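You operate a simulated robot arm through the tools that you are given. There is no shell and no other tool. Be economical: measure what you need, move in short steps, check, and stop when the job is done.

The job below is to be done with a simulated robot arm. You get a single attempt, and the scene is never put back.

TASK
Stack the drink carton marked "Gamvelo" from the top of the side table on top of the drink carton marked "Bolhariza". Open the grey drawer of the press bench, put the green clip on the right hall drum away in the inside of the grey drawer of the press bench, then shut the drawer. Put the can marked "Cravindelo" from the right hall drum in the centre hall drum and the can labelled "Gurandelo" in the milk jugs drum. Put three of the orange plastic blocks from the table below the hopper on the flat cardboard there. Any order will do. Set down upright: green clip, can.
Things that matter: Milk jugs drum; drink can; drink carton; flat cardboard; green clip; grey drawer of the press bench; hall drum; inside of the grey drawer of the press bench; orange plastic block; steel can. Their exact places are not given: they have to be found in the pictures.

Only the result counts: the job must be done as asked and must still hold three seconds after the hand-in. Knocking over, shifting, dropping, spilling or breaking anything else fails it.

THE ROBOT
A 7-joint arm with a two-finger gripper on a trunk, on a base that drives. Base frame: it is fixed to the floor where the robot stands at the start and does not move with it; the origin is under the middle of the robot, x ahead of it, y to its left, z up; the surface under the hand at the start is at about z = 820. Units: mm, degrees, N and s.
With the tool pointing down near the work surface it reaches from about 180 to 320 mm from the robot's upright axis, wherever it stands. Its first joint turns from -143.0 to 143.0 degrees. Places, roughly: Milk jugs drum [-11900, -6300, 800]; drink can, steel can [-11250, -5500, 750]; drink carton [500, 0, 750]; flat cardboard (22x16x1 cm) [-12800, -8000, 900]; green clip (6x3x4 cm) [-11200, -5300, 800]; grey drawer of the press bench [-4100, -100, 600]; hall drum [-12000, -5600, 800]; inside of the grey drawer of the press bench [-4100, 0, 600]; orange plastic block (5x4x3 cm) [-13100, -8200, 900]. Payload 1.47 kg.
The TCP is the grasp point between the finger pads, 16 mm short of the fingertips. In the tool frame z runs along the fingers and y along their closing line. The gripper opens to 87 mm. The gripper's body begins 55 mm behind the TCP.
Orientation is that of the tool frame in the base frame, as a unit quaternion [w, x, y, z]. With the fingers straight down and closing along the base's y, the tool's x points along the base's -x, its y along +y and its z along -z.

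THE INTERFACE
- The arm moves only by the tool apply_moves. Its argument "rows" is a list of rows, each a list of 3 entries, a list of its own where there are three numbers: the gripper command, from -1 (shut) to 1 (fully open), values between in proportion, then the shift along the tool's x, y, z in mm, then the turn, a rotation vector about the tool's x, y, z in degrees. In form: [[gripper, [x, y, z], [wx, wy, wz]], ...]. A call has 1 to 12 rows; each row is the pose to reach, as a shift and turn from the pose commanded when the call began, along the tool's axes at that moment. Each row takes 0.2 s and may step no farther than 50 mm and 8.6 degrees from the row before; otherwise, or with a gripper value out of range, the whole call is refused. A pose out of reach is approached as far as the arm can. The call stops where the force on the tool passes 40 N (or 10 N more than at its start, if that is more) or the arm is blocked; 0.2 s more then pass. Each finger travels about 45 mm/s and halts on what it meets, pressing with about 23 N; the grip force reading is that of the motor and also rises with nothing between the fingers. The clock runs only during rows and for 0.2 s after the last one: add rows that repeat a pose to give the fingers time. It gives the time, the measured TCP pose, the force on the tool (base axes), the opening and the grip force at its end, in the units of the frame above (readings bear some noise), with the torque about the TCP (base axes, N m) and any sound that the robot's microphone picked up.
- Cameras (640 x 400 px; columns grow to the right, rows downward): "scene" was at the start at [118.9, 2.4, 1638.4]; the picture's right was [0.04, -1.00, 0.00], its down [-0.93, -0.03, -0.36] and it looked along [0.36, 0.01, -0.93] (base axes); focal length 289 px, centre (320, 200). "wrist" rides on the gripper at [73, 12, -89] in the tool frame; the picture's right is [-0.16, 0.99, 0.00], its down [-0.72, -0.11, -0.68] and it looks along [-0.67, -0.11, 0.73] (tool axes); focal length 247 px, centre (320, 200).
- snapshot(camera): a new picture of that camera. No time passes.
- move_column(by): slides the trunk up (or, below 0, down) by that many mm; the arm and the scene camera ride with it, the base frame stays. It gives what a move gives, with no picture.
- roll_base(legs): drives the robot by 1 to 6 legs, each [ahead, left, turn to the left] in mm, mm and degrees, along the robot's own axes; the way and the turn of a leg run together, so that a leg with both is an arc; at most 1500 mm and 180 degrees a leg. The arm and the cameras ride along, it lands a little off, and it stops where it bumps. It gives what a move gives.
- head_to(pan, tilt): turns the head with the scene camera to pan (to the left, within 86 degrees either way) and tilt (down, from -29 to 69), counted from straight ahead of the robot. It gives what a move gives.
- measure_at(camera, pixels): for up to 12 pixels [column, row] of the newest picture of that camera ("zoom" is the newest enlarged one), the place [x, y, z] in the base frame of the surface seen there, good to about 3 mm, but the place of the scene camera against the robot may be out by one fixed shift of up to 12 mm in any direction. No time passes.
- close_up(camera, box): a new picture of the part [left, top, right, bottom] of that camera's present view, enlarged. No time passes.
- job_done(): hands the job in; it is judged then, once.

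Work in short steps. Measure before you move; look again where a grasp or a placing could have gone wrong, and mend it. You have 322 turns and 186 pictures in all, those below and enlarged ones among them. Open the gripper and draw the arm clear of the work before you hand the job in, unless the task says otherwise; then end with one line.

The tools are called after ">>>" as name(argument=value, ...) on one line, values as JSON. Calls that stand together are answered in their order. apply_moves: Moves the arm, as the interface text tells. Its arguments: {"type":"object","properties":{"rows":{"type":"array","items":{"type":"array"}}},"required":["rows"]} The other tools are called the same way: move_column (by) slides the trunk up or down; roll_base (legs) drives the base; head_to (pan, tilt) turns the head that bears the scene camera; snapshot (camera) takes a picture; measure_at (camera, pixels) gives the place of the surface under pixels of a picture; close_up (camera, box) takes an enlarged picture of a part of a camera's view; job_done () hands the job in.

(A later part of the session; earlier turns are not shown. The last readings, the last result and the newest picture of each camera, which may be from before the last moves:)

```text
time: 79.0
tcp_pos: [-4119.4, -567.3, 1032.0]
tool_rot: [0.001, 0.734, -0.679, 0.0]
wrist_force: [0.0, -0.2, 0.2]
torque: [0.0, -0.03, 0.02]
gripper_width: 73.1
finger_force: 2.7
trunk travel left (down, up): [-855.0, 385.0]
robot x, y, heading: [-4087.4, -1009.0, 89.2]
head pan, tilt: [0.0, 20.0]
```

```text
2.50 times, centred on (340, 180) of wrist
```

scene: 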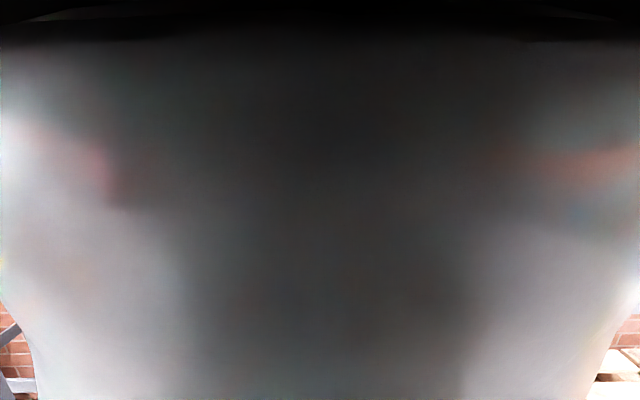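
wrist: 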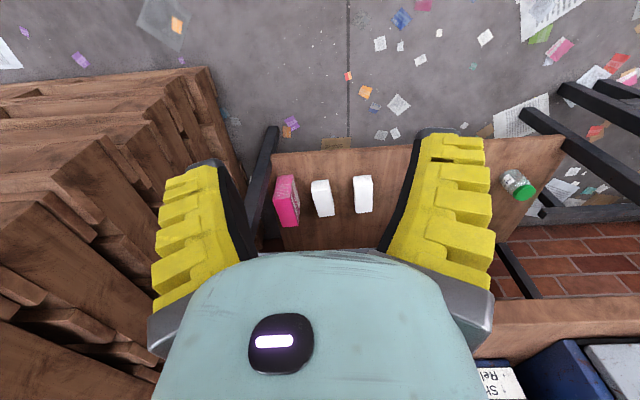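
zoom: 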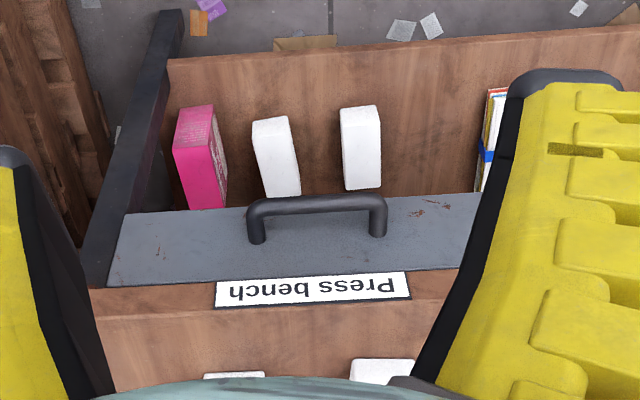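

>>> measure_at(camera="zoom", pixels=[[258, 205], [316, 203], [376, 200], [257, 237], [378, 228], [135, 235], [115, 275], [470, 260], [200, 265], [320, 228], [320, 290], [470, 200]])

```text
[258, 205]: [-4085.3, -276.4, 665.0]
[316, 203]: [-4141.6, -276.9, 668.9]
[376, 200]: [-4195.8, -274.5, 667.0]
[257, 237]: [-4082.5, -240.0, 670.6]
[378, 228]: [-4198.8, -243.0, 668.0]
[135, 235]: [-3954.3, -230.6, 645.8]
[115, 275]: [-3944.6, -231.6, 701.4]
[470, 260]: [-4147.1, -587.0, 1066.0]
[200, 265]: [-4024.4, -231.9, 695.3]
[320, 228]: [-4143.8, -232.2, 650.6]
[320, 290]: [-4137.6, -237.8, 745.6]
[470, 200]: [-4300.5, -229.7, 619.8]
```

The handle bar runs along x at y≈−270, z≈667 (x −4085…−4197), with a 33 mm gap to the face. I turn the wrist by 94.5° so the fingers close along y.

>>> apply_moves(rows=[[0.0, [0, 0, 0], [0, 0, 8.5]], [0.0, [0, 0, 0], [0, 0, 17]], [0.0, [0, 0, 0], [0, 0, 25.5]], [0.0, [0, 0, 0], [0, 0, 34]], [0.0, [0, 0, 0], [0, 0, 42.5]], [0.0, [0, 0, 0], [0, 0, 51]], [0.0, [0, 0, 0], [0, 0, 59.5]], [0.0, [0, 0, 0], [0, 0, 68]], [0.0, [0, 0, 0], [0, 0, 76.5]], [0.0, [0, 0, 0], [0, 0, 85]], [0.0, [0, 0, 0], [0, 0, 93.5]]])

>>> apply_moves(rows=[[0.0, [0, 0, 0], [-8, 0, 0]], [0.0, [0, 0, 0], [-16, 0, 0]], [0.0, [0, 0, 0], [-24, 0, 0]], [0.0, [0, 0, 0], [-32, 0, 0]], [0.0, [0, 0, 0], [-40, 0, 0]]])

>>> snapshot(camera="wrist")

```text
time: 81.3
tcp_pos: [-4120.4, -566.6, 1031.5]
tool_rot: [0.0, -0.008, 1.0, -0.001]
wrist_force: [-0.3, -0.4, -0.8]
torque: [-0.02, -0.01, 0.03]
gripper_width: 49.0
finger_force: 4.1
trunk travel left (down, up): [-855.0, 385.0]
robot x, y, heading: [-4083.1, -1011.5, 88.9]
head pan, tilt: [0.0, 20.0]
```

```text
time: 82.6
tcp_pos: [-4106.9, -489.4, 1072.9]
tool_rot: [-0.016, 0.13, 0.905, 0.406]
wrist_force: [-0.7, -0.3, -0.1]
torque: [0.01, 0.0, -0.02]
gripper_width: 48.7
finger_force: 4.1
out of reach, approached as far as the arm can: row 1, 2, 3, 4, 5
trunk travel left (down, up): [-855.0, 385.0]
robot x, y, heading: [-4085.5, -1009.4, 89.0]
head pan, tilt: [0.0, 20.0]
stopped in row 5: the arm was blocked; the commanded pose is now the measured one
```

```text
148 pictures are left
```

wrist: 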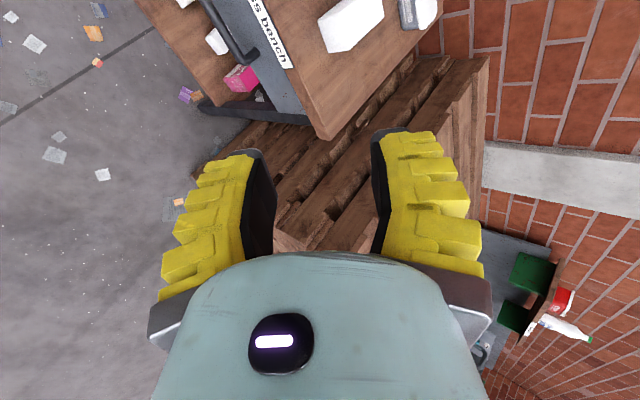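

The arm hit its reach limit. I draw the TCP 160 mm back towards the robot first, then correct orientation.

>>> apply_moves(rows=[[0.0, [-9, -25.5, -29.5], [0, 0, 0]], [0.0, [-18, -51, -59], [0, 0, 0]], [0.0, [-27, -76.5, -88.5], [0, 0, 0]], [0.0, [-36, -102, -118], [0, 0, 0]], [0.0, [-36, -102, -118], [0, 0, 0]]])

```text
time: 83.1
tcp_pos: [-4064.4, -485.1, 1094.7]
tool_rot: [-0.001, 0.294, 0.841, 0.454]
wrist_force: [0.4, 0.0, 0.2]
torque: [-0.01, -0.01, 0.01]
gripper_width: 49.0
finger_force: 4.1
out of reach, approached as far as the arm can: row 1, 2
trunk travel left (down, up): [-855.0, 385.0]
robot x, y, heading: [-4084.5, -1013.3, 89.1]
head pan, tilt: [0.0, 20.0]
stopped in row 2: the arm was blocked; the commanded pose is now the measured one
```

Still constrained. I untilt back to straight-down while drawing in.

>>> apply_moves(rows=[[0.0, [-8, -11, -4], [7.3, -2.5, 0]], [0.0, [-16, -22, -8], [14.6, -5.1, 0]], [0.0, [-24, -33, -12], [21.9, -7.6, 0]], [0.0, [-32, -44, -15], [29.2, -10.2, 0]], [0.0, [-40, -55, -19], [36.5, -12.7, 0]], [0.0, [-48, -66, -22], [43.8, -15.3, 0]], [0.0, [-56, -79, -26], [51, -17.8, 0]]])

>>> head_to(pan=-50, tilt=40)

>>> snapshot(camera="scene")

```text
time: 84.7
tcp_pos: [-4062.3, -571.1, 1030.7]
tool_rot: [0.001, 0.33, 0.944, -0.006]
wrist_force: [-1.0, -0.4, 0.3]
torque: [0.0, 0.02, -0.01]
gripper_width: 49.2
finger_force: 3.7
out of reach, approached as far as the arm can: row 1, 2, 3, 4, 5, 6
trunk travel left (down, up): [-855.0, 385.0]
robot x, y, heading: [-4082.5, -1011.3, 88.9]
head pan, tilt: [0.0, 20.0]
```

```text
time: 85.8
tcp_pos: [-4062.5, -571.5, 1031.8]
tool_rot: [0.003, 0.329, 0.944, -0.004]
wrist_force: [0.0, 0.7, 0.0]
torque: [-0.01, 0.01, 0.0]
gripper_width: 49.1
finger_force: 4.1
trunk travel left (down, up): [-855.0, 385.0]
robot x, y, heading: [-4088.8, -1010.1, 89.3]
head pan, tilt: [-50.0, 40.0]
```

```text
147 pictures are left
```

scene: 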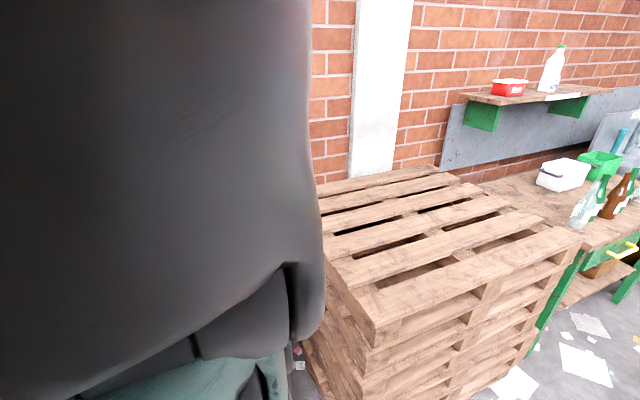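

The tool points down again. I'll hook the handle straight-down instead: inner finger behind the bar, hand clear of the bench edge. I yaw to close along y and shift to x≈−4140.

>>> apply_moves(rows=[[0.3, [0, 0, 0], [0, 0, -8]], [0.66, [0, 0, 0], [0, 0, -16]], [0.66, [0, 0, 0], [0, 0, -24]], [0.66, [0, 0, 0], [0, 0, -32]], [0.66, [0, 0, 0], [0, 0, -38.6]]])

>>> apply_moves(rows=[[0.66, [39, -30, 0], [0, 0, 0]], [0.66, [78, -60, 0], [0, 0, 0]], [0.66, [78, -60, 0], [0, 0, 0]]])

```text
time: 87.0
tcp_pos: [-4061.9, -569.9, 1031.0]
tool_rot: [0.001, -0.002, 1.0, -0.006]
wrist_force: [0.5, -0.2, 0.5]
torque: [0.0, -0.01, -0.01]
gripper_width: 75.3
finger_force: 2.3
trunk travel left (down, up): [-855.0, 385.0]
robot x, y, heading: [-4085.9, -1008.9, 89.1]
head pan, tilt: [-50.0, 40.0]
```

```text
time: 87.8
tcp_pos: [-4147.9, -614.3, 1013.8]
tool_rot: [0.001, 0.002, 1.0, -0.004]
wrist_force: [-0.2, -0.8, -1.1]
torque: [0.0, -0.01, 0.0]
gripper_width: 75.3
finger_force: 2.3
out of reach, approached as far as the arm can: row 1, 2, 3
trunk travel left (down, up): [-855.0, 385.0]
robot x, y, heading: [-4087.0, -1005.0, 89.0]
head pan, tilt: [-50.0, 40.0]
```

The arm also has an inner limit at this height, but the pose is usable. I drive ahead ~310 and then look, keeping above the handle.

>>> roll_base(legs=[[310, 0, 0]])

>>> snapshot(camera="wrist")

```text
time: 89.9
tcp_pos: [-4143.0, -305.2, 1014.4]
tool_rot: [0.001, -0.001, 1.0, -0.005]
wrist_force: [-0.6, -0.4, -0.2]
torque: [0.02, 0.03, -0.01]
gripper_width: 75.1
finger_force: 2.6
trunk travel left (down, up): [-855.0, 385.0]
robot x, y, heading: [-4080.8, -700.5, 88.8]
head pan, tilt: [-50.0, 40.0]
```

```text
146 pictures are left
```

wrist: 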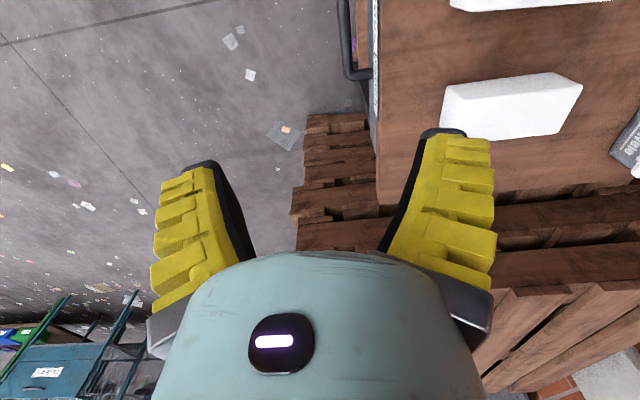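

The handle is at (345,40)-(365,75). I measure it and the bench edge for exact offsets.

>>> close_up(camera="wrist", box=[310, 0, 410, 100])

>>> measure_at(camera="zoom", pixels=[[210, 120], [212, 260], [230, 330], [270, 345], [300, 340], [320, 380], [350, 200], [170, 120], [290, 150], [250, 340], [330, 100]])

```text
4.00 times, centred on (360, 50) of wrist
```

zoom: 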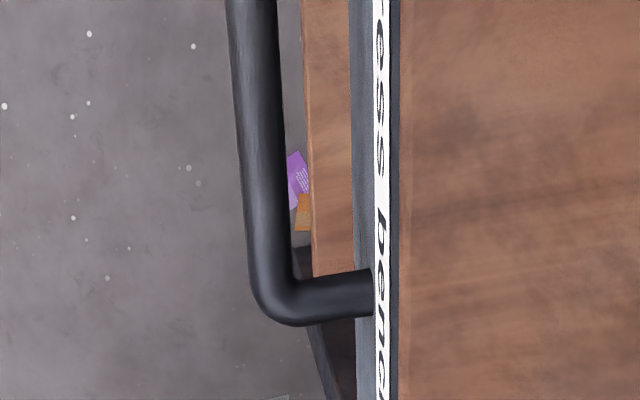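

```text
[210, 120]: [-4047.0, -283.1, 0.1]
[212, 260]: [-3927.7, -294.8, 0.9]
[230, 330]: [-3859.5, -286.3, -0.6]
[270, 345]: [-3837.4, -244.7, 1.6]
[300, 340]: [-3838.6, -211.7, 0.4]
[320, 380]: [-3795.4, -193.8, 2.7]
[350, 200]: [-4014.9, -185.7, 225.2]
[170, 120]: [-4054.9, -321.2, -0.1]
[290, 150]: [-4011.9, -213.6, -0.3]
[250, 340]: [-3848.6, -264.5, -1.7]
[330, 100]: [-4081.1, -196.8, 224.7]
```

>>> measure_at(camera="zoom", pixels=[[262, 120], [240, 120], [280, 120], [265, 260], [285, 300], [340, 295], [381, 100], [381, 300], [396, 200], [420, 200], [362, 200], [355, 60]])

```text
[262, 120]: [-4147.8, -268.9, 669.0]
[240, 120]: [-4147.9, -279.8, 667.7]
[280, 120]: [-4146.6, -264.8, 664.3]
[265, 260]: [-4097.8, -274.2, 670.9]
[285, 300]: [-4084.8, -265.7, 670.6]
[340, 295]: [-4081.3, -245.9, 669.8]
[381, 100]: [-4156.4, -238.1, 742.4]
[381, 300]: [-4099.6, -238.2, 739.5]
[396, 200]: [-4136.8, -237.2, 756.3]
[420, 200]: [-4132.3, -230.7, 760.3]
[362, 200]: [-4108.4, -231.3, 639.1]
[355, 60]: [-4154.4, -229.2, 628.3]
```

The bar spans y −279…−264 at z 663–670; the label protrudes to y −238. I shift +10.5 in y so the inner finger passes at y≈−257…−247, then lower to just above the bar and look.

>>> apply_moves(rows=[[0.66, [0, 10.5, 0], [0, 0, 0]], [0.66, [0, 10.5, 0], [0, 0, 0]]])

>>> move_column(by=-280)

>>> snapshot(camera="wrist")

```text
time: 90.5
tcp_pos: [-4142.4, -294.8, 1014.1]
tool_rot: [0.0, -0.001, 1.0, -0.005]
wrist_force: [-0.7, -0.9, 0.1]
torque: [0.03, -0.02, 0.02]
gripper_width: 75.1
finger_force: 2.0
trunk travel left (down, up): [-855.0, 385.0]
robot x, y, heading: [-4080.7, -701.8, 88.9]
head pan, tilt: [-50.0, 40.0]
```

```text
time: 92.8
tcp_pos: [-4140.8, -296.4, 763.9]
tool_rot: [0.001, 0.0, 1.0, -0.009]
wrist_force: [-0.3, -1.8, 3.1]
torque: [0.11, 0.03, 0.04]
gripper_width: 74.9
finger_force: 2.3
trunk travel left (down, up): [-605.0, 635.0]
robot x, y, heading: [-4082.5, -699.0, 89.1]
head pan, tilt: [-50.0, 40.0]
stopped: the force on the tool passed its limit at 147 N (the readings are from after the stop); the commanded pose is now the measured one
```

```text
144 pictures are left
```

wrist: 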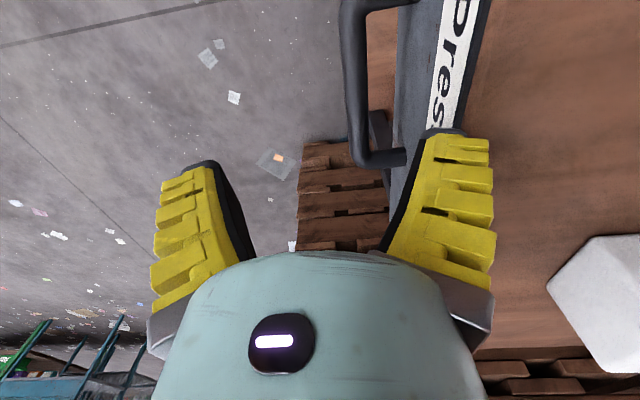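

Contact at z 764: the finger's outer back met the bench edge. I'll back up and tilt by moving the TCP outward around the wrist (previous tilt failed for drawing the wrist inward). First raise and back off.

>>> move_column(by=150)

>>> roll_base(legs=[[-140, 0, 0]])

>>> apply_moves(rows=[[0.3, [0, 24, -2], [-7, 0, 0]], [-0.1, [0, 48, -6], [-14, 0, 0]], [-0.1, [0, 72, -13], [-21, 0, 0]], [-0.1, [0, 96, -22], [-28, 0, 0]], [-0.1, [0, 115, -36], [-35, 0, 0]], [-0.1, [0, 115, -36], [-35, 0, 0]]])

>>> snapshot(camera="wrist")

```text
time: 94.6
tcp_pos: [-4141.1, -297.0, 913.2]
tool_rot: [0.001, 0.001, 1.0, -0.01]
wrist_force: [-0.1, 0.2, 0.8]
torque: [-0.01, -0.02, 0.02]
gripper_width: 75.1
finger_force: 1.9
trunk travel left (down, up): [-755.0, 485.0]
robot x, y, heading: [-4079.5, -702.4, 89.0]
head pan, tilt: [-50.0, 40.0]
```

```text
time: 95.9
tcp_pos: [-4144.7, -436.7, 912.4]
tool_rot: [0.001, -0.001, 1.0, -0.008]
wrist_force: [0.2, 0.4, 0.4]
torque: [-0.01, -0.01, -0.01]
gripper_width: 75.5
finger_force: 1.7
trunk travel left (down, up): [-755.0, 485.0]
robot x, y, heading: [-4081.1, -839.3, 89.1]
head pan, tilt: [-50.0, 40.0]
```

```text
time: 97.3
tcp_pos: [-4144.2, -321.9, 948.6]
tool_rot: [0.001, 0.0, 0.956, 0.293]
wrist_force: [0.3, -0.3, 0.8]
torque: [-0.04, -0.01, -0.01]
gripper_width: 44.7
finger_force: 4.2
trunk travel left (down, up): [-755.0, 485.0]
robot x, y, heading: [-4083.8, -837.2, 89.1]
head pan, tilt: [-50.0, 40.0]
```

```text
143 pictures are left
```

wrist: 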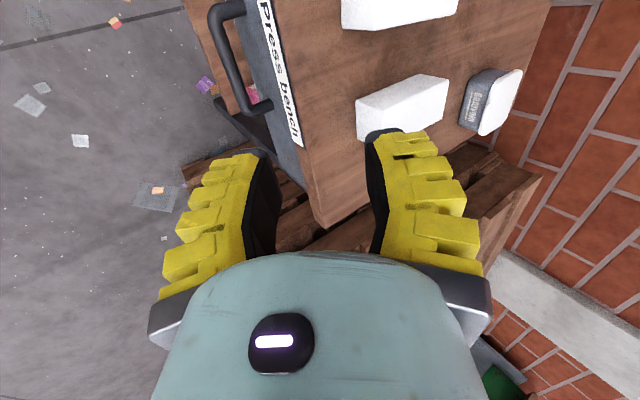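

Tilt of 34° achieved. I verify the bench hasn't moved and re-measure the handle here.

>>> measure_at(camera="wrist", pixels=[[228, 60], [240, 90], [222, 30], [262, 106], [268, 40], [290, 120], [275, 100], [400, 100], [490, 100]])

```text
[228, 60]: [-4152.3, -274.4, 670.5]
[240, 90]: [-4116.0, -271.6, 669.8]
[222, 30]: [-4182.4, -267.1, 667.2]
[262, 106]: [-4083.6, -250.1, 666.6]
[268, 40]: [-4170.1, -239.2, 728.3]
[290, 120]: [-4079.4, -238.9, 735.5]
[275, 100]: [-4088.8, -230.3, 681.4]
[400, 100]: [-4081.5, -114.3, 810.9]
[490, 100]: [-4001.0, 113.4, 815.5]
```

Unmoved. I lower the trunk by 210 to the pre-approach point 90 mm off the bar, narrowing the opening to ~35.

>>> move_column(by=-210)

>>> apply_moves(rows=[[-0.2, [-3, 0, 0], [0, 0, 0]], [-0.2, [-3, 0, 30], [0, 0, 0]], [-0.2, [-3, 0, 40], [0, 0, 0]]])

>>> snapshot(camera="wrist")

```text
time: 99.5
tcp_pos: [-4144.7, -321.9, 738.2]
tool_rot: [0.0, -0.001, 0.956, 0.292]
wrist_force: [-0.9, -0.6, 0.7]
torque: [-0.01, -0.01, 0.0]
gripper_width: 44.7
finger_force: 4.4
trunk travel left (down, up): [-545.0, 695.0]
robot x, y, heading: [-4083.8, -841.0, 89.2]
head pan, tilt: [-50.0, 40.0]
```

```text
time: 100.3
tcp_pos: [-4141.5, -298.8, 704.3]
tool_rot: [0.001, -0.002, 0.956, 0.293]
wrist_force: [0.5, 0.2, 1.2]
torque: [0.01, -0.01, 0.02]
gripper_width: 40.6
finger_force: 3.9
trunk travel left (down, up): [-545.0, 695.0]
robot x, y, heading: [-4082.2, -840.8, 89.5]
head pan, tilt: [-50.0, 40.0]
```

```text
142 pictures are left
```

wrist: 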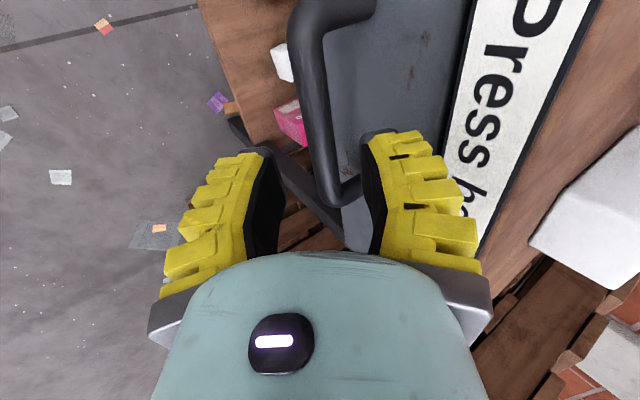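

The bar lies centred between the fingers. I advance 46 mm in steps.

>>> apply_moves(rows=[[-0.2, [0, 0, 15], [0, 0, 0]], [-0.2, [0, 0, 30], [0, 0, 0]], [-0.2, [0, 0, 46], [0, 0, 0]], [-0.2, [0, 0, 46], [0, 0, 0]]])

>>> snapshot(camera="wrist")

```text
time: 101.3
tcp_pos: [-4140.4, -275.1, 666.0]
tool_rot: [0.0, 0.0, 0.956, 0.293]
wrist_force: [0.0, 0.2, -0.6]
torque: [0.03, 0.0, -0.01]
gripper_width: 40.7
finger_force: 4.5
trunk travel left (down, up): [-545.0, 695.0]
robot x, y, heading: [-4081.9, -843.5, 89.0]
head pan, tilt: [-50.0, 40.0]
```

```text
141 pictures are left
```

wrist: 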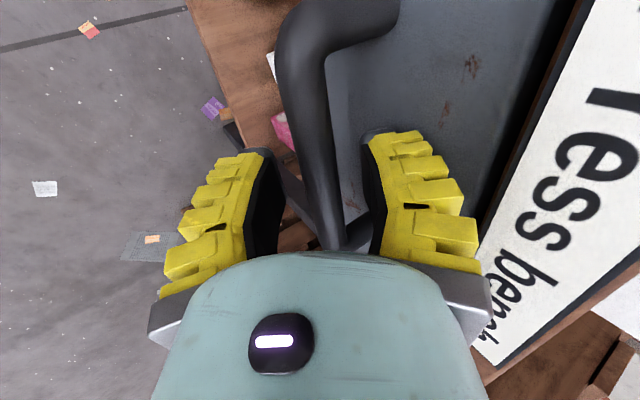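

No contact and the bar is between the pads. I close the gripper on it.

>>> apply_moves(rows=[[-0.6, [0, 0, 0], [0, 0, 0]], [-1, [0, 0, 0], [0, 0, 0]], [-1, [0, 0, 0], [0, 0, 0]], [-1, [0, 0, 0], [0, 0, 0]], [-1, [0, 0, 0], [0, 0, 0]]])

```text
time: 102.5
tcp_pos: [-4140.3, -274.7, 667.5]
tool_rot: [0.0, 0.0, 0.956, 0.293]
wrist_force: [-0.5, -7.5, 16.6]
torque: [0.03, -0.04, 0.08]
gripper_width: 14.6
finger_force: 29.7
trunk travel left (down, up): [-545.0, 695.0]
robot x, y, heading: [-4081.0, -840.2, 89.2]
head pan, tilt: [-50.0, 40.0]
```

Gripped the bar (14.6 mm). I pull by backing the base 60 mm first.

>>> roll_base(legs=[[-60, 0, 0]])

>>> snapshot(camera="wrist")

```text
time: 103.5
tcp_pos: [-4141.5, -331.2, 667.8]
tool_rot: [0.001, 0.0, 0.956, 0.294]
wrist_force: [1.1, 0.8, 15.8]
torque: [0.13, -0.33, -0.02]
gripper_width: 10.7
finger_force: 29.8
trunk travel left (down, up): [-545.0, 695.0]
robot x, y, heading: [-4083.4, -896.3, 89.0]
head pan, tilt: [-50.0, 40.0]
```

```text
140 pictures are left
```

wrist: 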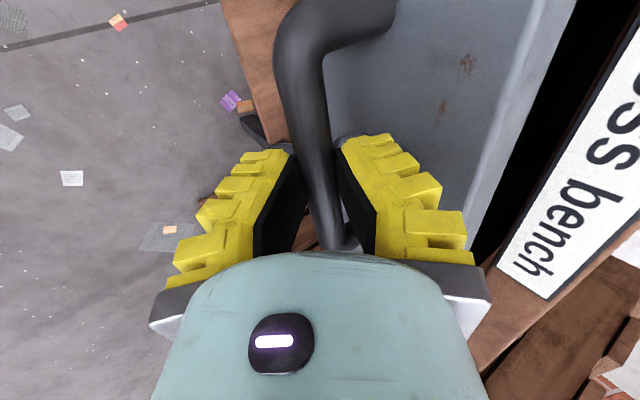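

The drawer opened with the pull. I continue another 100.

>>> roll_base(legs=[[-70, 0, 0]])

>>> roll_base(legs=[[-60, 0, 0]])

>>> snapshot(camera="wrist")

```text
time: 104.5
tcp_pos: [-4140.7, -401.2, 668.2]
tool_rot: [0.001, 0.001, 0.956, 0.295]
wrist_force: [0.6, 1.0, 13.9]
torque: [0.13, -0.38, -0.02]
gripper_width: 9.6
finger_force: 30.2
trunk travel left (down, up): [-545.0, 695.0]
robot x, y, heading: [-4082.0, -970.6, 89.1]
head pan, tilt: [-50.0, 40.0]
```

```text
time: 105.5
tcp_pos: [-4141.6, -461.6, 667.4]
tool_rot: [0.003, 0.0, 0.956, 0.295]
wrist_force: [1.5, 0.0, 12.0]
torque: [0.12, -0.42, -0.06]
gripper_width: 8.9
finger_force: 30.0
trunk travel left (down, up): [-545.0, 695.0]
robot x, y, heading: [-4086.0, -1025.0, 89.1]
head pan, tilt: [-50.0, 40.0]
```

```text
139 pictures are left
```

wrist: 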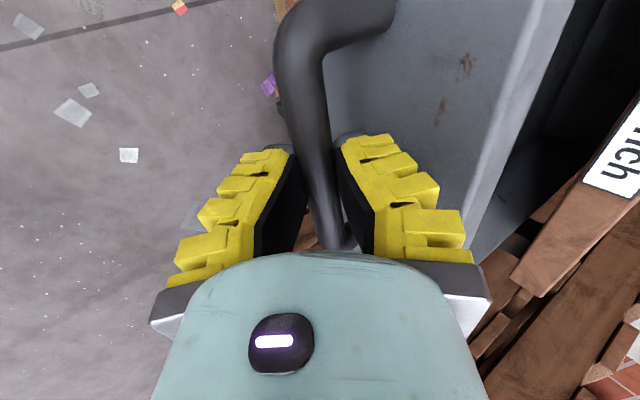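

Drawer out ~187 mm. I pull 50 more, watching the force.

>>> roll_base(legs=[[-50, 0, 0]])

>>> snapshot(camera="wrist")

```text
time: 106.4
tcp_pos: [-4140.8, -509.5, 668.4]
tool_rot: [0.004, 0.001, 0.955, 0.296]
wrist_force: [1.9, -0.3, 10.5]
torque: [0.08, -0.36, -0.1]
gripper_width: 8.2
finger_force: 29.8
trunk travel left (down, up): [-545.0, 695.0]
robot x, y, heading: [-4085.5, -1082.8, 88.9]
head pan, tilt: [-50.0, 40.0]
```

```text
138 pictures are left
```

wrist: 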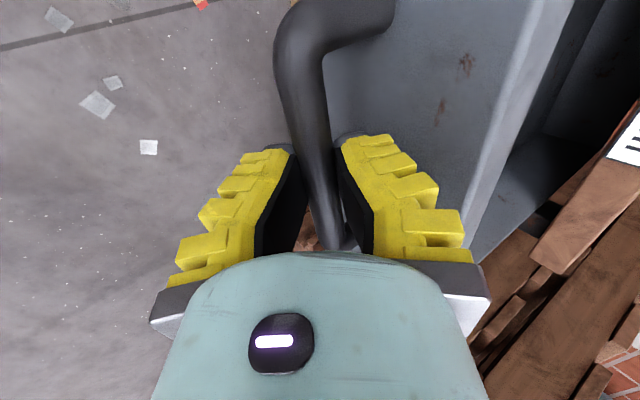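

The drawer is out ~235 mm. I release the bar and retreat along the tool axis, then raise.

>>> apply_moves(rows=[[-0.5, [0, 0, 0], [0, 0, 0]], [-0.2, [0, 0, 0], [0, 0, 0]], [-0.2, [0, 0, 0], [0, 0, 0]], [-0.2, [0, 0, 0], [0, 0, 0]], [-0.2, [0, 0, -30], [0, 0, 0]], [-0.2, [0, 0, -60], [0, 0, 0]], [-0.2, [0, 0, -95], [0, 0, 0]]])

>>> move_column(by=300)

>>> snapshot(camera="wrist")

```text
time: 108.0
tcp_pos: [-4137.1, -562.7, 744.8]
tool_rot: [0.007, 0.01, 0.956, 0.293]
wrist_force: [0.5, 0.1, 0.0]
torque: [0.03, 0.0, 0.0]
gripper_width: 40.8
finger_force: 4.0
trunk travel left (down, up): [-545.0, 695.0]
robot x, y, heading: [-4086.6, -1082.9, 88.8]
head pan, tilt: [-50.0, 40.0]
```

```text
time: 111.0
tcp_pos: [-4142.8, -563.1, 1043.7]
tool_rot: [0.004, 0.001, 0.956, 0.295]
wrist_force: [-0.5, -0.4, -0.4]
torque: [-0.05, -0.04, -0.02]
gripper_width: 40.6
finger_force: 4.5
trunk travel left (down, up): [-845.0, 395.0]
robot x, y, heading: [-4086.9, -1077.0, 89.1]
head pan, tilt: [-50.0, 40.0]
```

```text
137 pictures are left
```

wrist: 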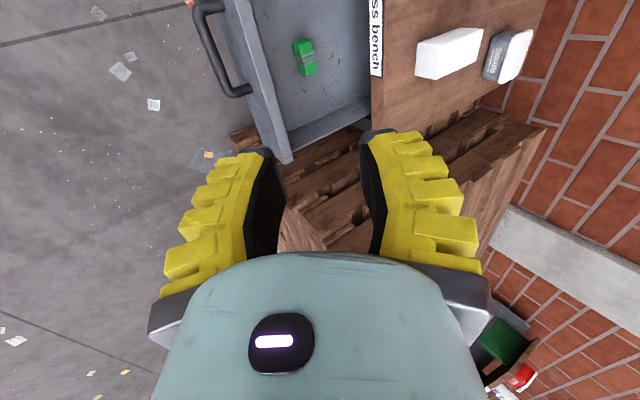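

The drawer is open with a similar green clip already inside at (305,57). I measure the drawer's inside.

>>> close_up(camera="wrist", box=[180, 0, 400, 170])

```text
2.35 times, centred on (290, 85) of wrist
```

zoom: 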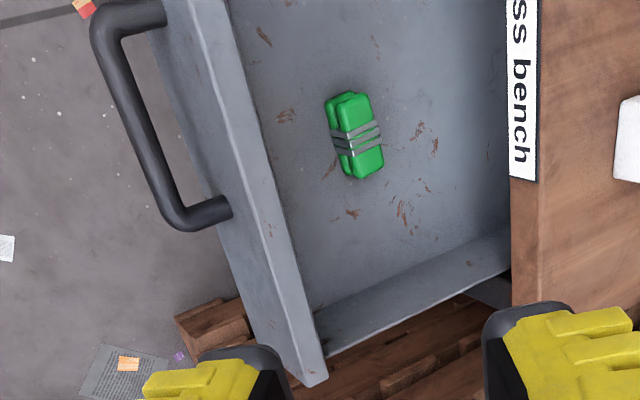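

>>> measure_at(camera="zoom", pixels=[[345, 110], [365, 160], [350, 140], [290, 200], [300, 50], [450, 200], [230, 140], [205, 20], [310, 340], [420, 280], [450, 50], [150, 150]])

```text
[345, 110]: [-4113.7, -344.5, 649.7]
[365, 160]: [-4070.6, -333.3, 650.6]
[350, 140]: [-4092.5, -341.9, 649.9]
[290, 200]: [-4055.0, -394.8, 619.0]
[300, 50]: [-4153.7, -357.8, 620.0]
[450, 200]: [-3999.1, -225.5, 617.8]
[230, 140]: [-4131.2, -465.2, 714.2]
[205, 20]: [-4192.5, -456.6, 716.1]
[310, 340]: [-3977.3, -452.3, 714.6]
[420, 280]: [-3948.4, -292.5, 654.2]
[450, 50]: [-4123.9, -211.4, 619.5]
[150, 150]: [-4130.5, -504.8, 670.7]
```

Drawer floor is z≈619, a clip already lies at (−4092,−340), and free room is around (−4200,−340). Now I untilt, raise, back off and turn towards the drums.

>>> apply_moves(rows=[[0.5, [0, -23, 12], [7, 0, 0]], [1, [0, -46, 20], [14, 0, 0]], [1, [0, -66, 30], [21, 0, 0]], [1, [0, -86, 36], [28, 0, 0]], [1, [0, -110, 40], [34.3, 0, 0]], [1, [0, -110, 40], [34.3, 0, 0]]])

>>> move_column(by=350)

>>> roll_base(legs=[[-400, 0, 0], [0, 0, 90]])

>>> head_to(pan=-50, tilt=25)

>>> snapshot(camera="scene")

>>> head_to(pan=50, tilt=25)

>>> snapshot(camera="scene")

>>> snapshot(camera="wrist")

```text
time: 112.4
tcp_pos: [-4141.6, -631.3, 950.0]
tool_rot: [0.004, 0.003, 1.0, 0.0]
wrist_force: [-0.7, -0.1, -0.4]
torque: [0.03, -0.02, 0.01]
gripper_width: 87.2
finger_force: 0.0
trunk travel left (down, up): [-845.0, 395.0]
robot x, y, heading: [-4082.2, -1077.0, 89.0]
head pan, tilt: [-50.0, 40.0]
```

```text
time: 115.8
tcp_pos: [-4140.8, -630.2, 1299.9]
tool_rot: [0.004, 0.002, 1.0, 0.001]
wrist_force: [-0.2, 1.3, 0.3]
torque: [0.02, -0.01, 0.01]
gripper_width: 87.1
finger_force: 0.0
trunk travel left (down, up): [-1195.0, 45.0]
robot x, y, heading: [-4083.5, -1078.3, 88.9]
head pan, tilt: [-50.0, 40.0]
```

```text
time: 122.1
tcp_pos: [-4540.3, -1519.1, 1299.2]
tool_rot: [0.003, -0.693, 0.721, 0.002]
wrist_force: [-0.3, 0.8, -0.7]
torque: [-0.01, 0.0, 0.02]
gripper_width: 87.0
finger_force: 0.0
trunk travel left (down, up): [-1195.0, 45.0]
robot x, y, heading: [-4092.4, -1476.2, 176.8]
head pan, tilt: [-50.0, 40.0]
```

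```text
time: 122.8
tcp_pos: [-4540.7, -1519.1, 1298.5]
tool_rot: [0.001, -0.694, 0.72, 0.003]
wrist_force: [0.4, 0.2, -0.7]
torque: [0.0, -0.01, -0.02]
gripper_width: 86.8
finger_force: 0.1
trunk travel left (down, up): [-1195.0, 45.0]
robot x, y, heading: [-4093.6, -1476.7, 177.3]
head pan, tilt: [-50.0, 25.0]
```

```text
135 pictures are left
```

scene: 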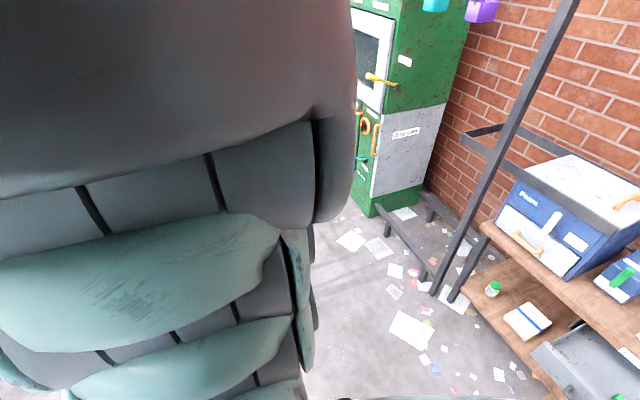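

```text
time: 124.6
tcp_pos: [-4541.7, -1518.5, 1299.3]
tool_rot: [0.002, -0.693, 0.721, 0.003]
wrist_force: [0.4, 0.2, -0.2]
torque: [0.03, -0.04, 0.06]
gripper_width: 86.8
finger_force: 0.0
trunk travel left (down, up): [-1195.0, 45.0]
robot x, y, heading: [-4091.1, -1475.5, 177.0]
head pan, tilt: [50.0, 25.0]
```

```text
134 pictures are left
```

scene: 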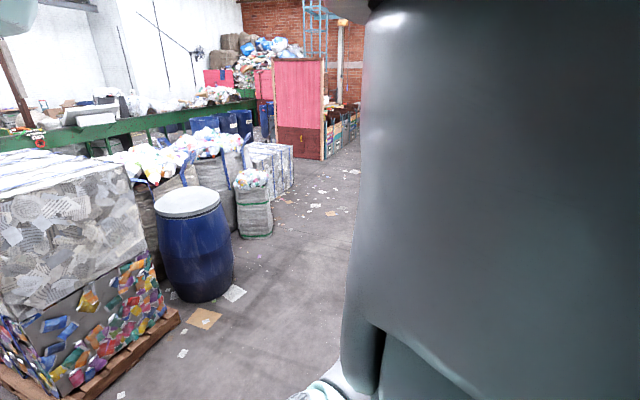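

```text
133 pictures are left
```

wrist: 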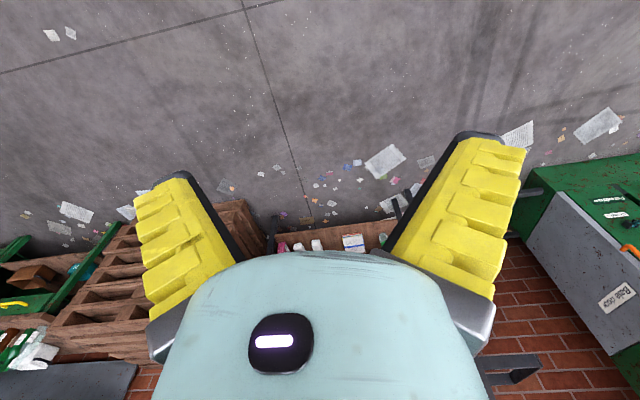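

There's an aisle ahead. I measure the layout on the left, and turn the wrist camera to look ahead.

>>> measure_at(camera="scene", pixels=[[190, 290], [255, 235], [275, 190], [310, 158], [340, 150], [330, 300], [100, 380], [350, 130], [240, 60], [120, 130], [220, 340], [345, 110]])

>>> apply_moves(rows=[[1, [0, 0, 0], [0, 0, -8.5]], [1, [0, 0, 0], [0, 0, -17]], [1, [0, 0, 0], [0, 0, -25.5]], [1, [0, 0, 0], [0, 0, -34]], [1, [0, 0, 0], [0, 0, -42.5]], [1, [0, 0, 0], [0, 0, -51]], [1, [0, 0, 0], [0, 0, -59.5]], [1, [0, 0, 0], [0, 0, -68]], [1, [0, 0, 0], [0, 0, -76.5]], [1, [0, 0, 0], [0, 0, -85]], [1, [0, 0, 0], [0, 0, -90]]])

>>> snapshot(camera="wrist")

```text
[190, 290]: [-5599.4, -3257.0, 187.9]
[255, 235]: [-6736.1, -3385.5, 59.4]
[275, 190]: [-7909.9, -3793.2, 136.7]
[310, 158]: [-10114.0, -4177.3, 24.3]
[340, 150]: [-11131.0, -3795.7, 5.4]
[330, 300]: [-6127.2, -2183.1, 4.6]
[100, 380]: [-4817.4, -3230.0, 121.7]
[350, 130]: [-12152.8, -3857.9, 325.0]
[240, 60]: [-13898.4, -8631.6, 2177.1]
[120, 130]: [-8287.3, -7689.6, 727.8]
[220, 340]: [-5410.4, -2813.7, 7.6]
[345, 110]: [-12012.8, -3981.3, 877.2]
```

```text
time: 127.0
tcp_pos: [-4541.3, -1518.8, 1299.6]
tool_rot: [-0.002, 1.0, -0.018, 0.0]
wrist_force: [-0.4, 0.0, 0.6]
torque: [0.04, 0.02, 0.01]
gripper_width: 87.0
finger_force: 0.1
trunk travel left (down, up): [-1195.0, 45.0]
robot x, y, heading: [-4093.2, -1475.5, 177.4]
head pan, tilt: [50.0, 25.0]
```

```text
132 pictures are left
```

wrist: 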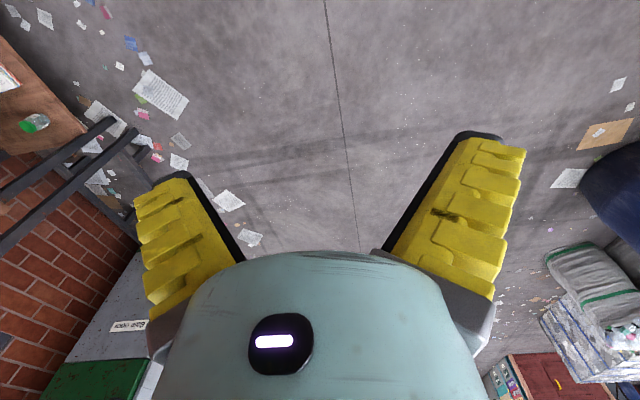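

The aisle runs along −x with stacks on the left (y<−3000). I drive on to about (−8300,−2300).

>>> roll_base(legs=[[0, 650, 2.6], [1400, 0, 0], [1400, 100, 0], [1400, 200, 0]])

>>> snapshot(camera="scene")

>>> snapshot(camera="wrist")

```text
time: 150.2
tcp_pos: [-8708.8, -2490.0, 1299.8]
tool_rot: [-0.004, 1.0, 0.01, 0.0]
wrist_force: [-0.7, 0.1, 0.7]
torque: [-0.02, -0.01, 0.03]
gripper_width: 86.8
finger_force: 0.1
trunk travel left (down, up): [-1195.0, 45.0]
robot x, y, heading: [-8264.2, -2421.1, -179.5]
head pan, tilt: [50.0, 25.0]
```

```text
131 pictures are left
```

scene: 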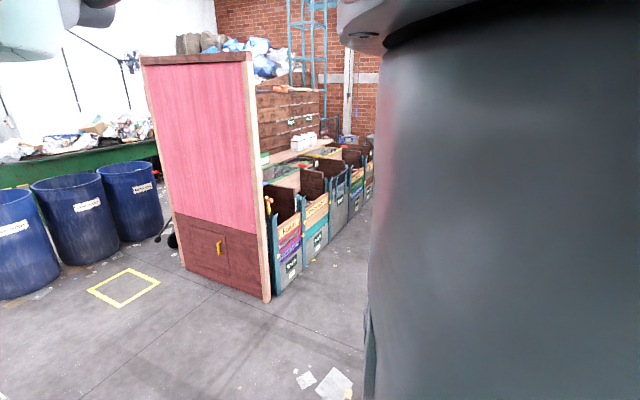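

```text
130 pictures are left
```

wrist: 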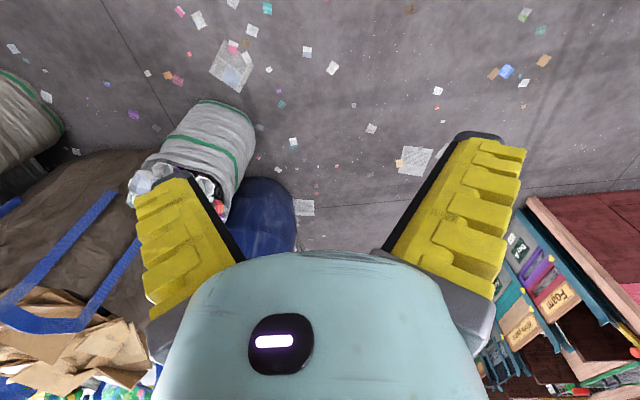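

Labelled blue drums are at the left. I zoom to read them and measure.

>>> close_up(camera="scene", box=[0, 100, 200, 310])

>>> measure_at(camera="scene", pixels=[[15, 240], [85, 220], [130, 190], [70, 180], [125, 165], [60, 155], [25, 295], [100, 255], [150, 232], [220, 285], [275, 295], [125, 290]])

```text
1.90 times, centred on (100, 205) of scene
```

zoom: 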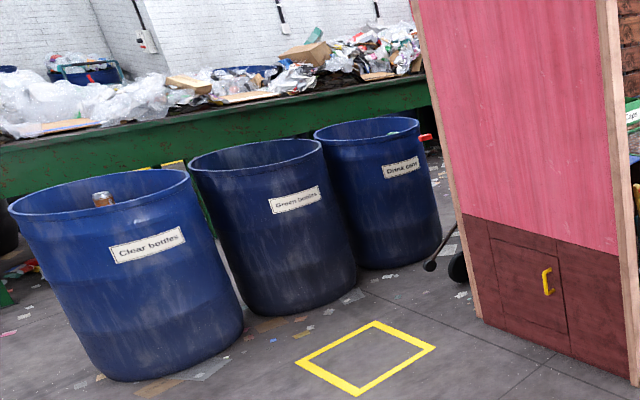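

```text
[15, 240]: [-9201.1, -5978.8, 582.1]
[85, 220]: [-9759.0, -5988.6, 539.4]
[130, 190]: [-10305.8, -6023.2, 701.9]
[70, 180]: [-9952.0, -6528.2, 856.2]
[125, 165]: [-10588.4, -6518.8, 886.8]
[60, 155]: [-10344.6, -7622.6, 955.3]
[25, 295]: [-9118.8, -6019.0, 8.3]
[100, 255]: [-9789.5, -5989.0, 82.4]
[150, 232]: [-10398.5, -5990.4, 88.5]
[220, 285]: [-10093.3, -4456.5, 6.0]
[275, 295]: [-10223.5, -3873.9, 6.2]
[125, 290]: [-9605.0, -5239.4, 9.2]
```

The way passes between the red cabinet (y>−4450) and the drums (y<−5980). I drive to (−9000,−5150), then ahead.

>>> roll_base(legs=[[750, 0, 0], [0, 1400, 0], [0, 1330, 0], [1000, 0, 0]])

>>> snapshot(camera="scene")

>>> snapshot(camera="wrist")

```text
time: 170.8
tcp_pos: [-10265.3, -5205.4, 1300.0]
tool_rot: [-0.003, 1.0, -0.002, 0.0]
wrist_force: [-0.1, -0.2, 1.4]
torque: [-0.05, -0.04, 0.0]
gripper_width: 86.9
finger_force: 0.0
trunk travel left (down, up): [-1195.0, 45.0]
robot x, y, heading: [-9818.1, -5146.4, 179.3]
head pan, tilt: [50.0, 25.0]
stopped in leg 4: the robot was blocked; the commanded pose is now the measured one
```

```text
128 pictures are left
```

scene: 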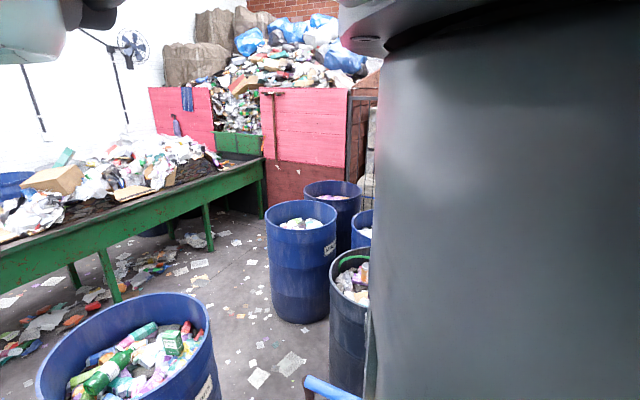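

```text
127 pictures are left
```

wrist: 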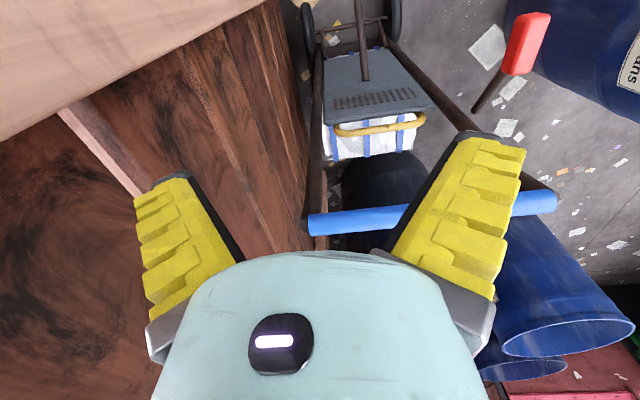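

Blocked by a hand cart in front. I measure what is around.

>>> measure_at(camera="wrist", pixels=[[340, 222], [370, 80], [310, 30], [395, 30], [525, 40], [180, 100], [80, 130], [270, 60], [530, 205], [570, 330], [400, 170], [150, 20]])

>>> measure_at(camera="scene", pixels=[[120, 330], [210, 380], [300, 225], [335, 190], [350, 290], [330, 385], [365, 230], [290, 360], [230, 150], [100, 190], [300, 320], [160, 380]])

```text
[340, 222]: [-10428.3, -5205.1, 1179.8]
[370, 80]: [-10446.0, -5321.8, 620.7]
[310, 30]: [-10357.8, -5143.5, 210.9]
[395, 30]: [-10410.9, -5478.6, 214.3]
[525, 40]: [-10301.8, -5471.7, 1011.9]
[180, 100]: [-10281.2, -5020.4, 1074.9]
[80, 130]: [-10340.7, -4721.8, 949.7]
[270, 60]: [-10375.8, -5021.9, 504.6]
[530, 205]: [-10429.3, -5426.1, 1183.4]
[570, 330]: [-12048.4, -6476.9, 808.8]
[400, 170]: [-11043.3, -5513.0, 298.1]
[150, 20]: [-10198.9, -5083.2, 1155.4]
```

```text
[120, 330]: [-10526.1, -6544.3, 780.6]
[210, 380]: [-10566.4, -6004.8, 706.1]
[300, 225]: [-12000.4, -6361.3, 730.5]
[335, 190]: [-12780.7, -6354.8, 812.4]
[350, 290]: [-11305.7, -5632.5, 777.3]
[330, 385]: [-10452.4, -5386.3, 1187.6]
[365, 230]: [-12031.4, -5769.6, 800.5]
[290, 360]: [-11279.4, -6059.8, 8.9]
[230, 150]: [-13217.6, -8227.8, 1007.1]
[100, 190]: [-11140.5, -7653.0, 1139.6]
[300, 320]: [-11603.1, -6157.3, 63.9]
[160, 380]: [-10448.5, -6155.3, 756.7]
```

I want to know the robot's own footprint before squeezing through; I yaw the wrist camera round to look back at the robot.

>>> apply_moves(rows=[[1, [0, 0, 0], [0, 0, 8.5]], [1, [0, 0, 0], [0, 0, 17]], [1, [0, 0, 0], [0, 0, 25.5]], [1, [0, 0, 0], [0, 0, 34]], [1, [0, 0, 0], [0, 0, 42.5]], [1, [0, 0, 0], [0, 0, 51]], [1, [0, 0, 0], [0, 0, 59.5]], [1, [0, 0, 0], [0, 0, 68]], [1, [0, 0, 0], [0, 0, 76.5]], [1, [0, 0, 0], [0, 0, 85]], [1, [0, 0, 0], [0, 0, 93.5]], [1, [0, 0, 0], [0, 0, 102]]])

>>> apply_moves(rows=[[1, [0, 0, 0], [0, 0, 8.5]], [1, [0, 0, 0], [0, 0, 17]], [1, [0, 0, 0], [0, 0, 25.5]], [1, [0, 0, 0], [0, 0, 34]], [1, [0, 0, 0], [0, 0, 42.5]]])

>>> snapshot(camera="wrist")

```text
time: 173.4
tcp_pos: [-10264.8, -5204.4, 1300.0]
tool_rot: [0.002, -0.627, 0.779, 0.003]
wrist_force: [1.4, 0.5, 0.4]
torque: [-0.02, 0.01, 0.0]
gripper_width: 87.1
finger_force: 0.1
trunk travel left (down, up): [-1195.0, 45.0]
robot x, y, heading: [-9816.2, -5149.5, 179.1]
head pan, tilt: [50.0, 25.0]
```

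```text
time: 174.6
tcp_pos: [-10265.8, -5204.8, 1298.9]
tool_rot: [0.001, -0.301, 0.954, 0.003]
wrist_force: [-0.4, 0.5, -0.2]
torque: [0.02, -0.02, 0.02]
gripper_width: 87.0
finger_force: 0.0
trunk travel left (down, up): [-1195.0, 45.0]
robot x, y, heading: [-9820.8, -5149.7, 178.9]
head pan, tilt: [50.0, 25.0]
```

```text
126 pictures are left
```

wrist: 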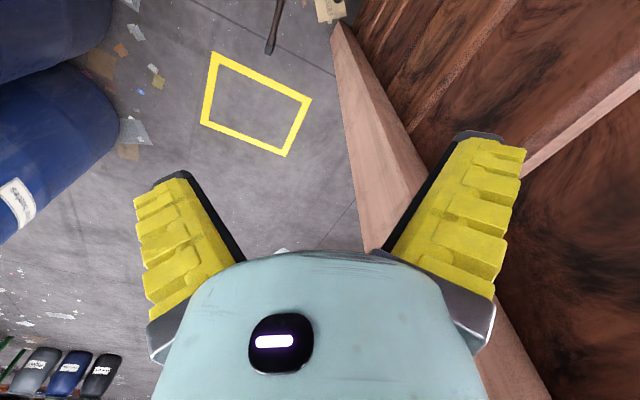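

The robot's base isn't visible and the floor mark beneath it is seen freely: it hangs from above, so only the arm matters. I measure the cabinet's plank near the hand.

>>> measure_at(camera="wrist", pixels=[[350, 60], [370, 150], [390, 220], [450, 60], [560, 150], [250, 100], [520, 380], [600, 250], [280, 20]])

```text
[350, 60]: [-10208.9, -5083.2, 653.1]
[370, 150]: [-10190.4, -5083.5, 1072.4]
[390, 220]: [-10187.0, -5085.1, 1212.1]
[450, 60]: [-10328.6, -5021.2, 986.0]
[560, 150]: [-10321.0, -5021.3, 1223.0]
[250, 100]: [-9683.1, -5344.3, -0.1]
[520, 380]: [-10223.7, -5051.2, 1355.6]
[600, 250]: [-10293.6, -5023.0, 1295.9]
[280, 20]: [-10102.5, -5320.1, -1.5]
```

The tall cabinet edge (y −5085) is what the arm met. I move left 380 mm and turn the wrist camera forward again.

>>> roll_base(legs=[[0, 380, 0]])

>>> apply_moves(rows=[[1, [0, 0, 0], [0, 0, -8.5]], [1, [0, 0, 0], [0, 0, -17]], [1, [0, 0, 0], [0, 0, -25.5]], [1, [0, 0, 0], [0, 0, -34]], [1, [0, 0, 0], [0, 0, -42.5]], [1, [0, 0, 0], [0, 0, -51]], [1, [0, 0, 0], [0, 0, -59.5]], [1, [0, 0, 0], [0, 0, -68]], [1, [0, 0, 0], [0, 0, -76.5]], [1, [0, 0, 0], [0, 0, -85]], [1, [0, 0, 0], [0, 0, -93.5]], [1, [0, 0, 0], [0, 0, -102]]])

>>> apply_moves(rows=[[1, [0, 0, 0], [0, 0, -8.5]], [1, [0, 0, 0], [0, 0, -17]], [1, [0, 0, 0], [0, 0, -25.5]], [1, [0, 0, 0], [0, 0, -34]], [1, [0, 0, 0], [0, 0, -42.5]]])

>>> roll_base(legs=[[350, 0, 0]])

>>> snapshot(camera="wrist")

>>> snapshot(camera="scene")

```text
time: 177.0
tcp_pos: [-10274.4, -5591.9, 1299.4]
tool_rot: [0.0, -0.301, 0.954, 0.002]
wrist_force: [0.1, 0.8, 0.1]
torque: [-0.01, -0.02, -0.03]
gripper_width: 87.0
finger_force: 0.1
trunk travel left (down, up): [-1195.0, 45.0]
robot x, y, heading: [-9828.1, -5538.1, 178.7]
head pan, tilt: [50.0, 25.0]
```

```text
time: 179.6
tcp_pos: [-10274.5, -5592.2, 1298.2]
tool_rot: [-0.003, 0.931, -0.365, 0.0]
wrist_force: [-0.1, 0.6, 0.1]
torque: [-0.01, 0.02, -0.05]
gripper_width: 86.9
finger_force: 0.0
trunk travel left (down, up): [-1195.0, 45.0]
robot x, y, heading: [-9829.5, -5536.0, 178.6]
head pan, tilt: [50.0, 25.0]
```

```text
time: 180.8
tcp_pos: [-10272.9, -5591.2, 1299.5]
tool_rot: [-0.004, 1.0, -0.002, 0.0]
wrist_force: [0.3, -0.3, 0.8]
torque: [0.05, 0.0, -0.02]
gripper_width: 86.9
finger_force: 0.0
trunk travel left (down, up): [-1195.0, 45.0]
robot x, y, heading: [-9828.3, -5538.2, 178.8]
head pan, tilt: [50.0, 25.0]
```

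```text
time: 183.1
tcp_pos: [-10621.9, -5576.4, 1299.7]
tool_rot: [-0.004, 1.0, -0.01, 0.0]
wrist_force: [-0.2, -0.1, 0.2]
torque: [-0.05, -0.02, 0.0]
gripper_width: 86.9
finger_force: 0.1
trunk travel left (down, up): [-1195.0, 45.0]
robot x, y, heading: [-10176.3, -5530.2, 178.2]
head pan, tilt: [50.0, 25.0]
```

```text
125 pictures are left
```

wrist: 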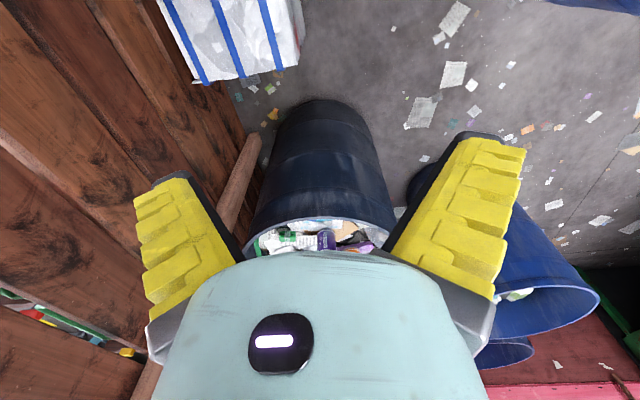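

```text
124 pictures are left
```

scene: 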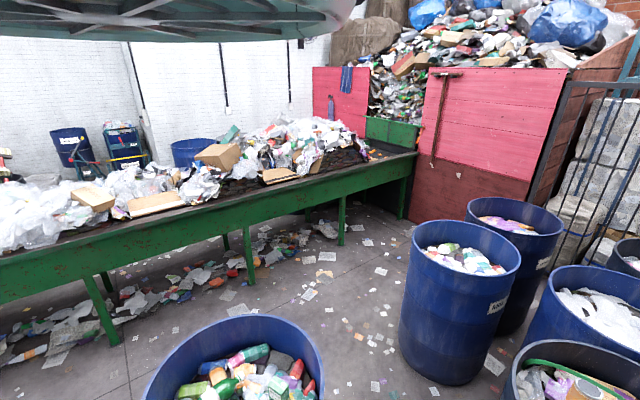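

Now the scene view is clear. I zoom on the drums at lower right.

>>> close_up(camera="scene", box=[400, 180, 640, 400])

>>> measure_at(camera="scene", pixels=[[410, 262], [515, 285], [470, 255], [470, 215], [555, 240], [505, 225], [530, 300], [600, 300], [510, 370], [580, 385], [565, 345], [630, 260]])

```text
1.82 times, centred on (520, 290) of scene
```

zoom: 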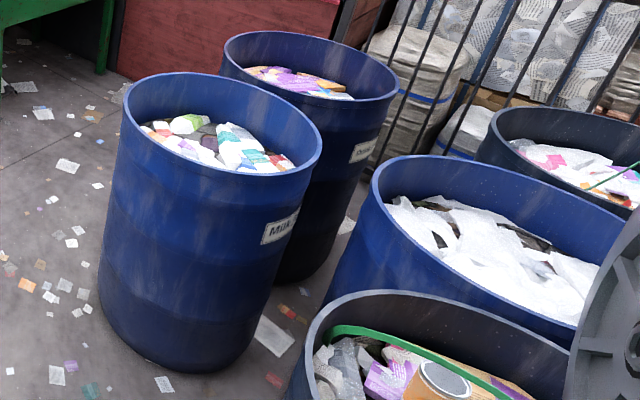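

```text
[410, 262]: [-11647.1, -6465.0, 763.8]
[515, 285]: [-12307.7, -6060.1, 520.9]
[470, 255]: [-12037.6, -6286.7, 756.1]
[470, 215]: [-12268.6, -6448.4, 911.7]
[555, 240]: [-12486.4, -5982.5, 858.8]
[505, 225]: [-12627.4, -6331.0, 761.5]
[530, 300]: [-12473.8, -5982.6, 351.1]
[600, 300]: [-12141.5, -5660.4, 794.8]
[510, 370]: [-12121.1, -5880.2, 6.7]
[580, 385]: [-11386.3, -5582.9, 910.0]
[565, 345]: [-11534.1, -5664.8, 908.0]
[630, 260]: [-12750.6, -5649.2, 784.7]
```

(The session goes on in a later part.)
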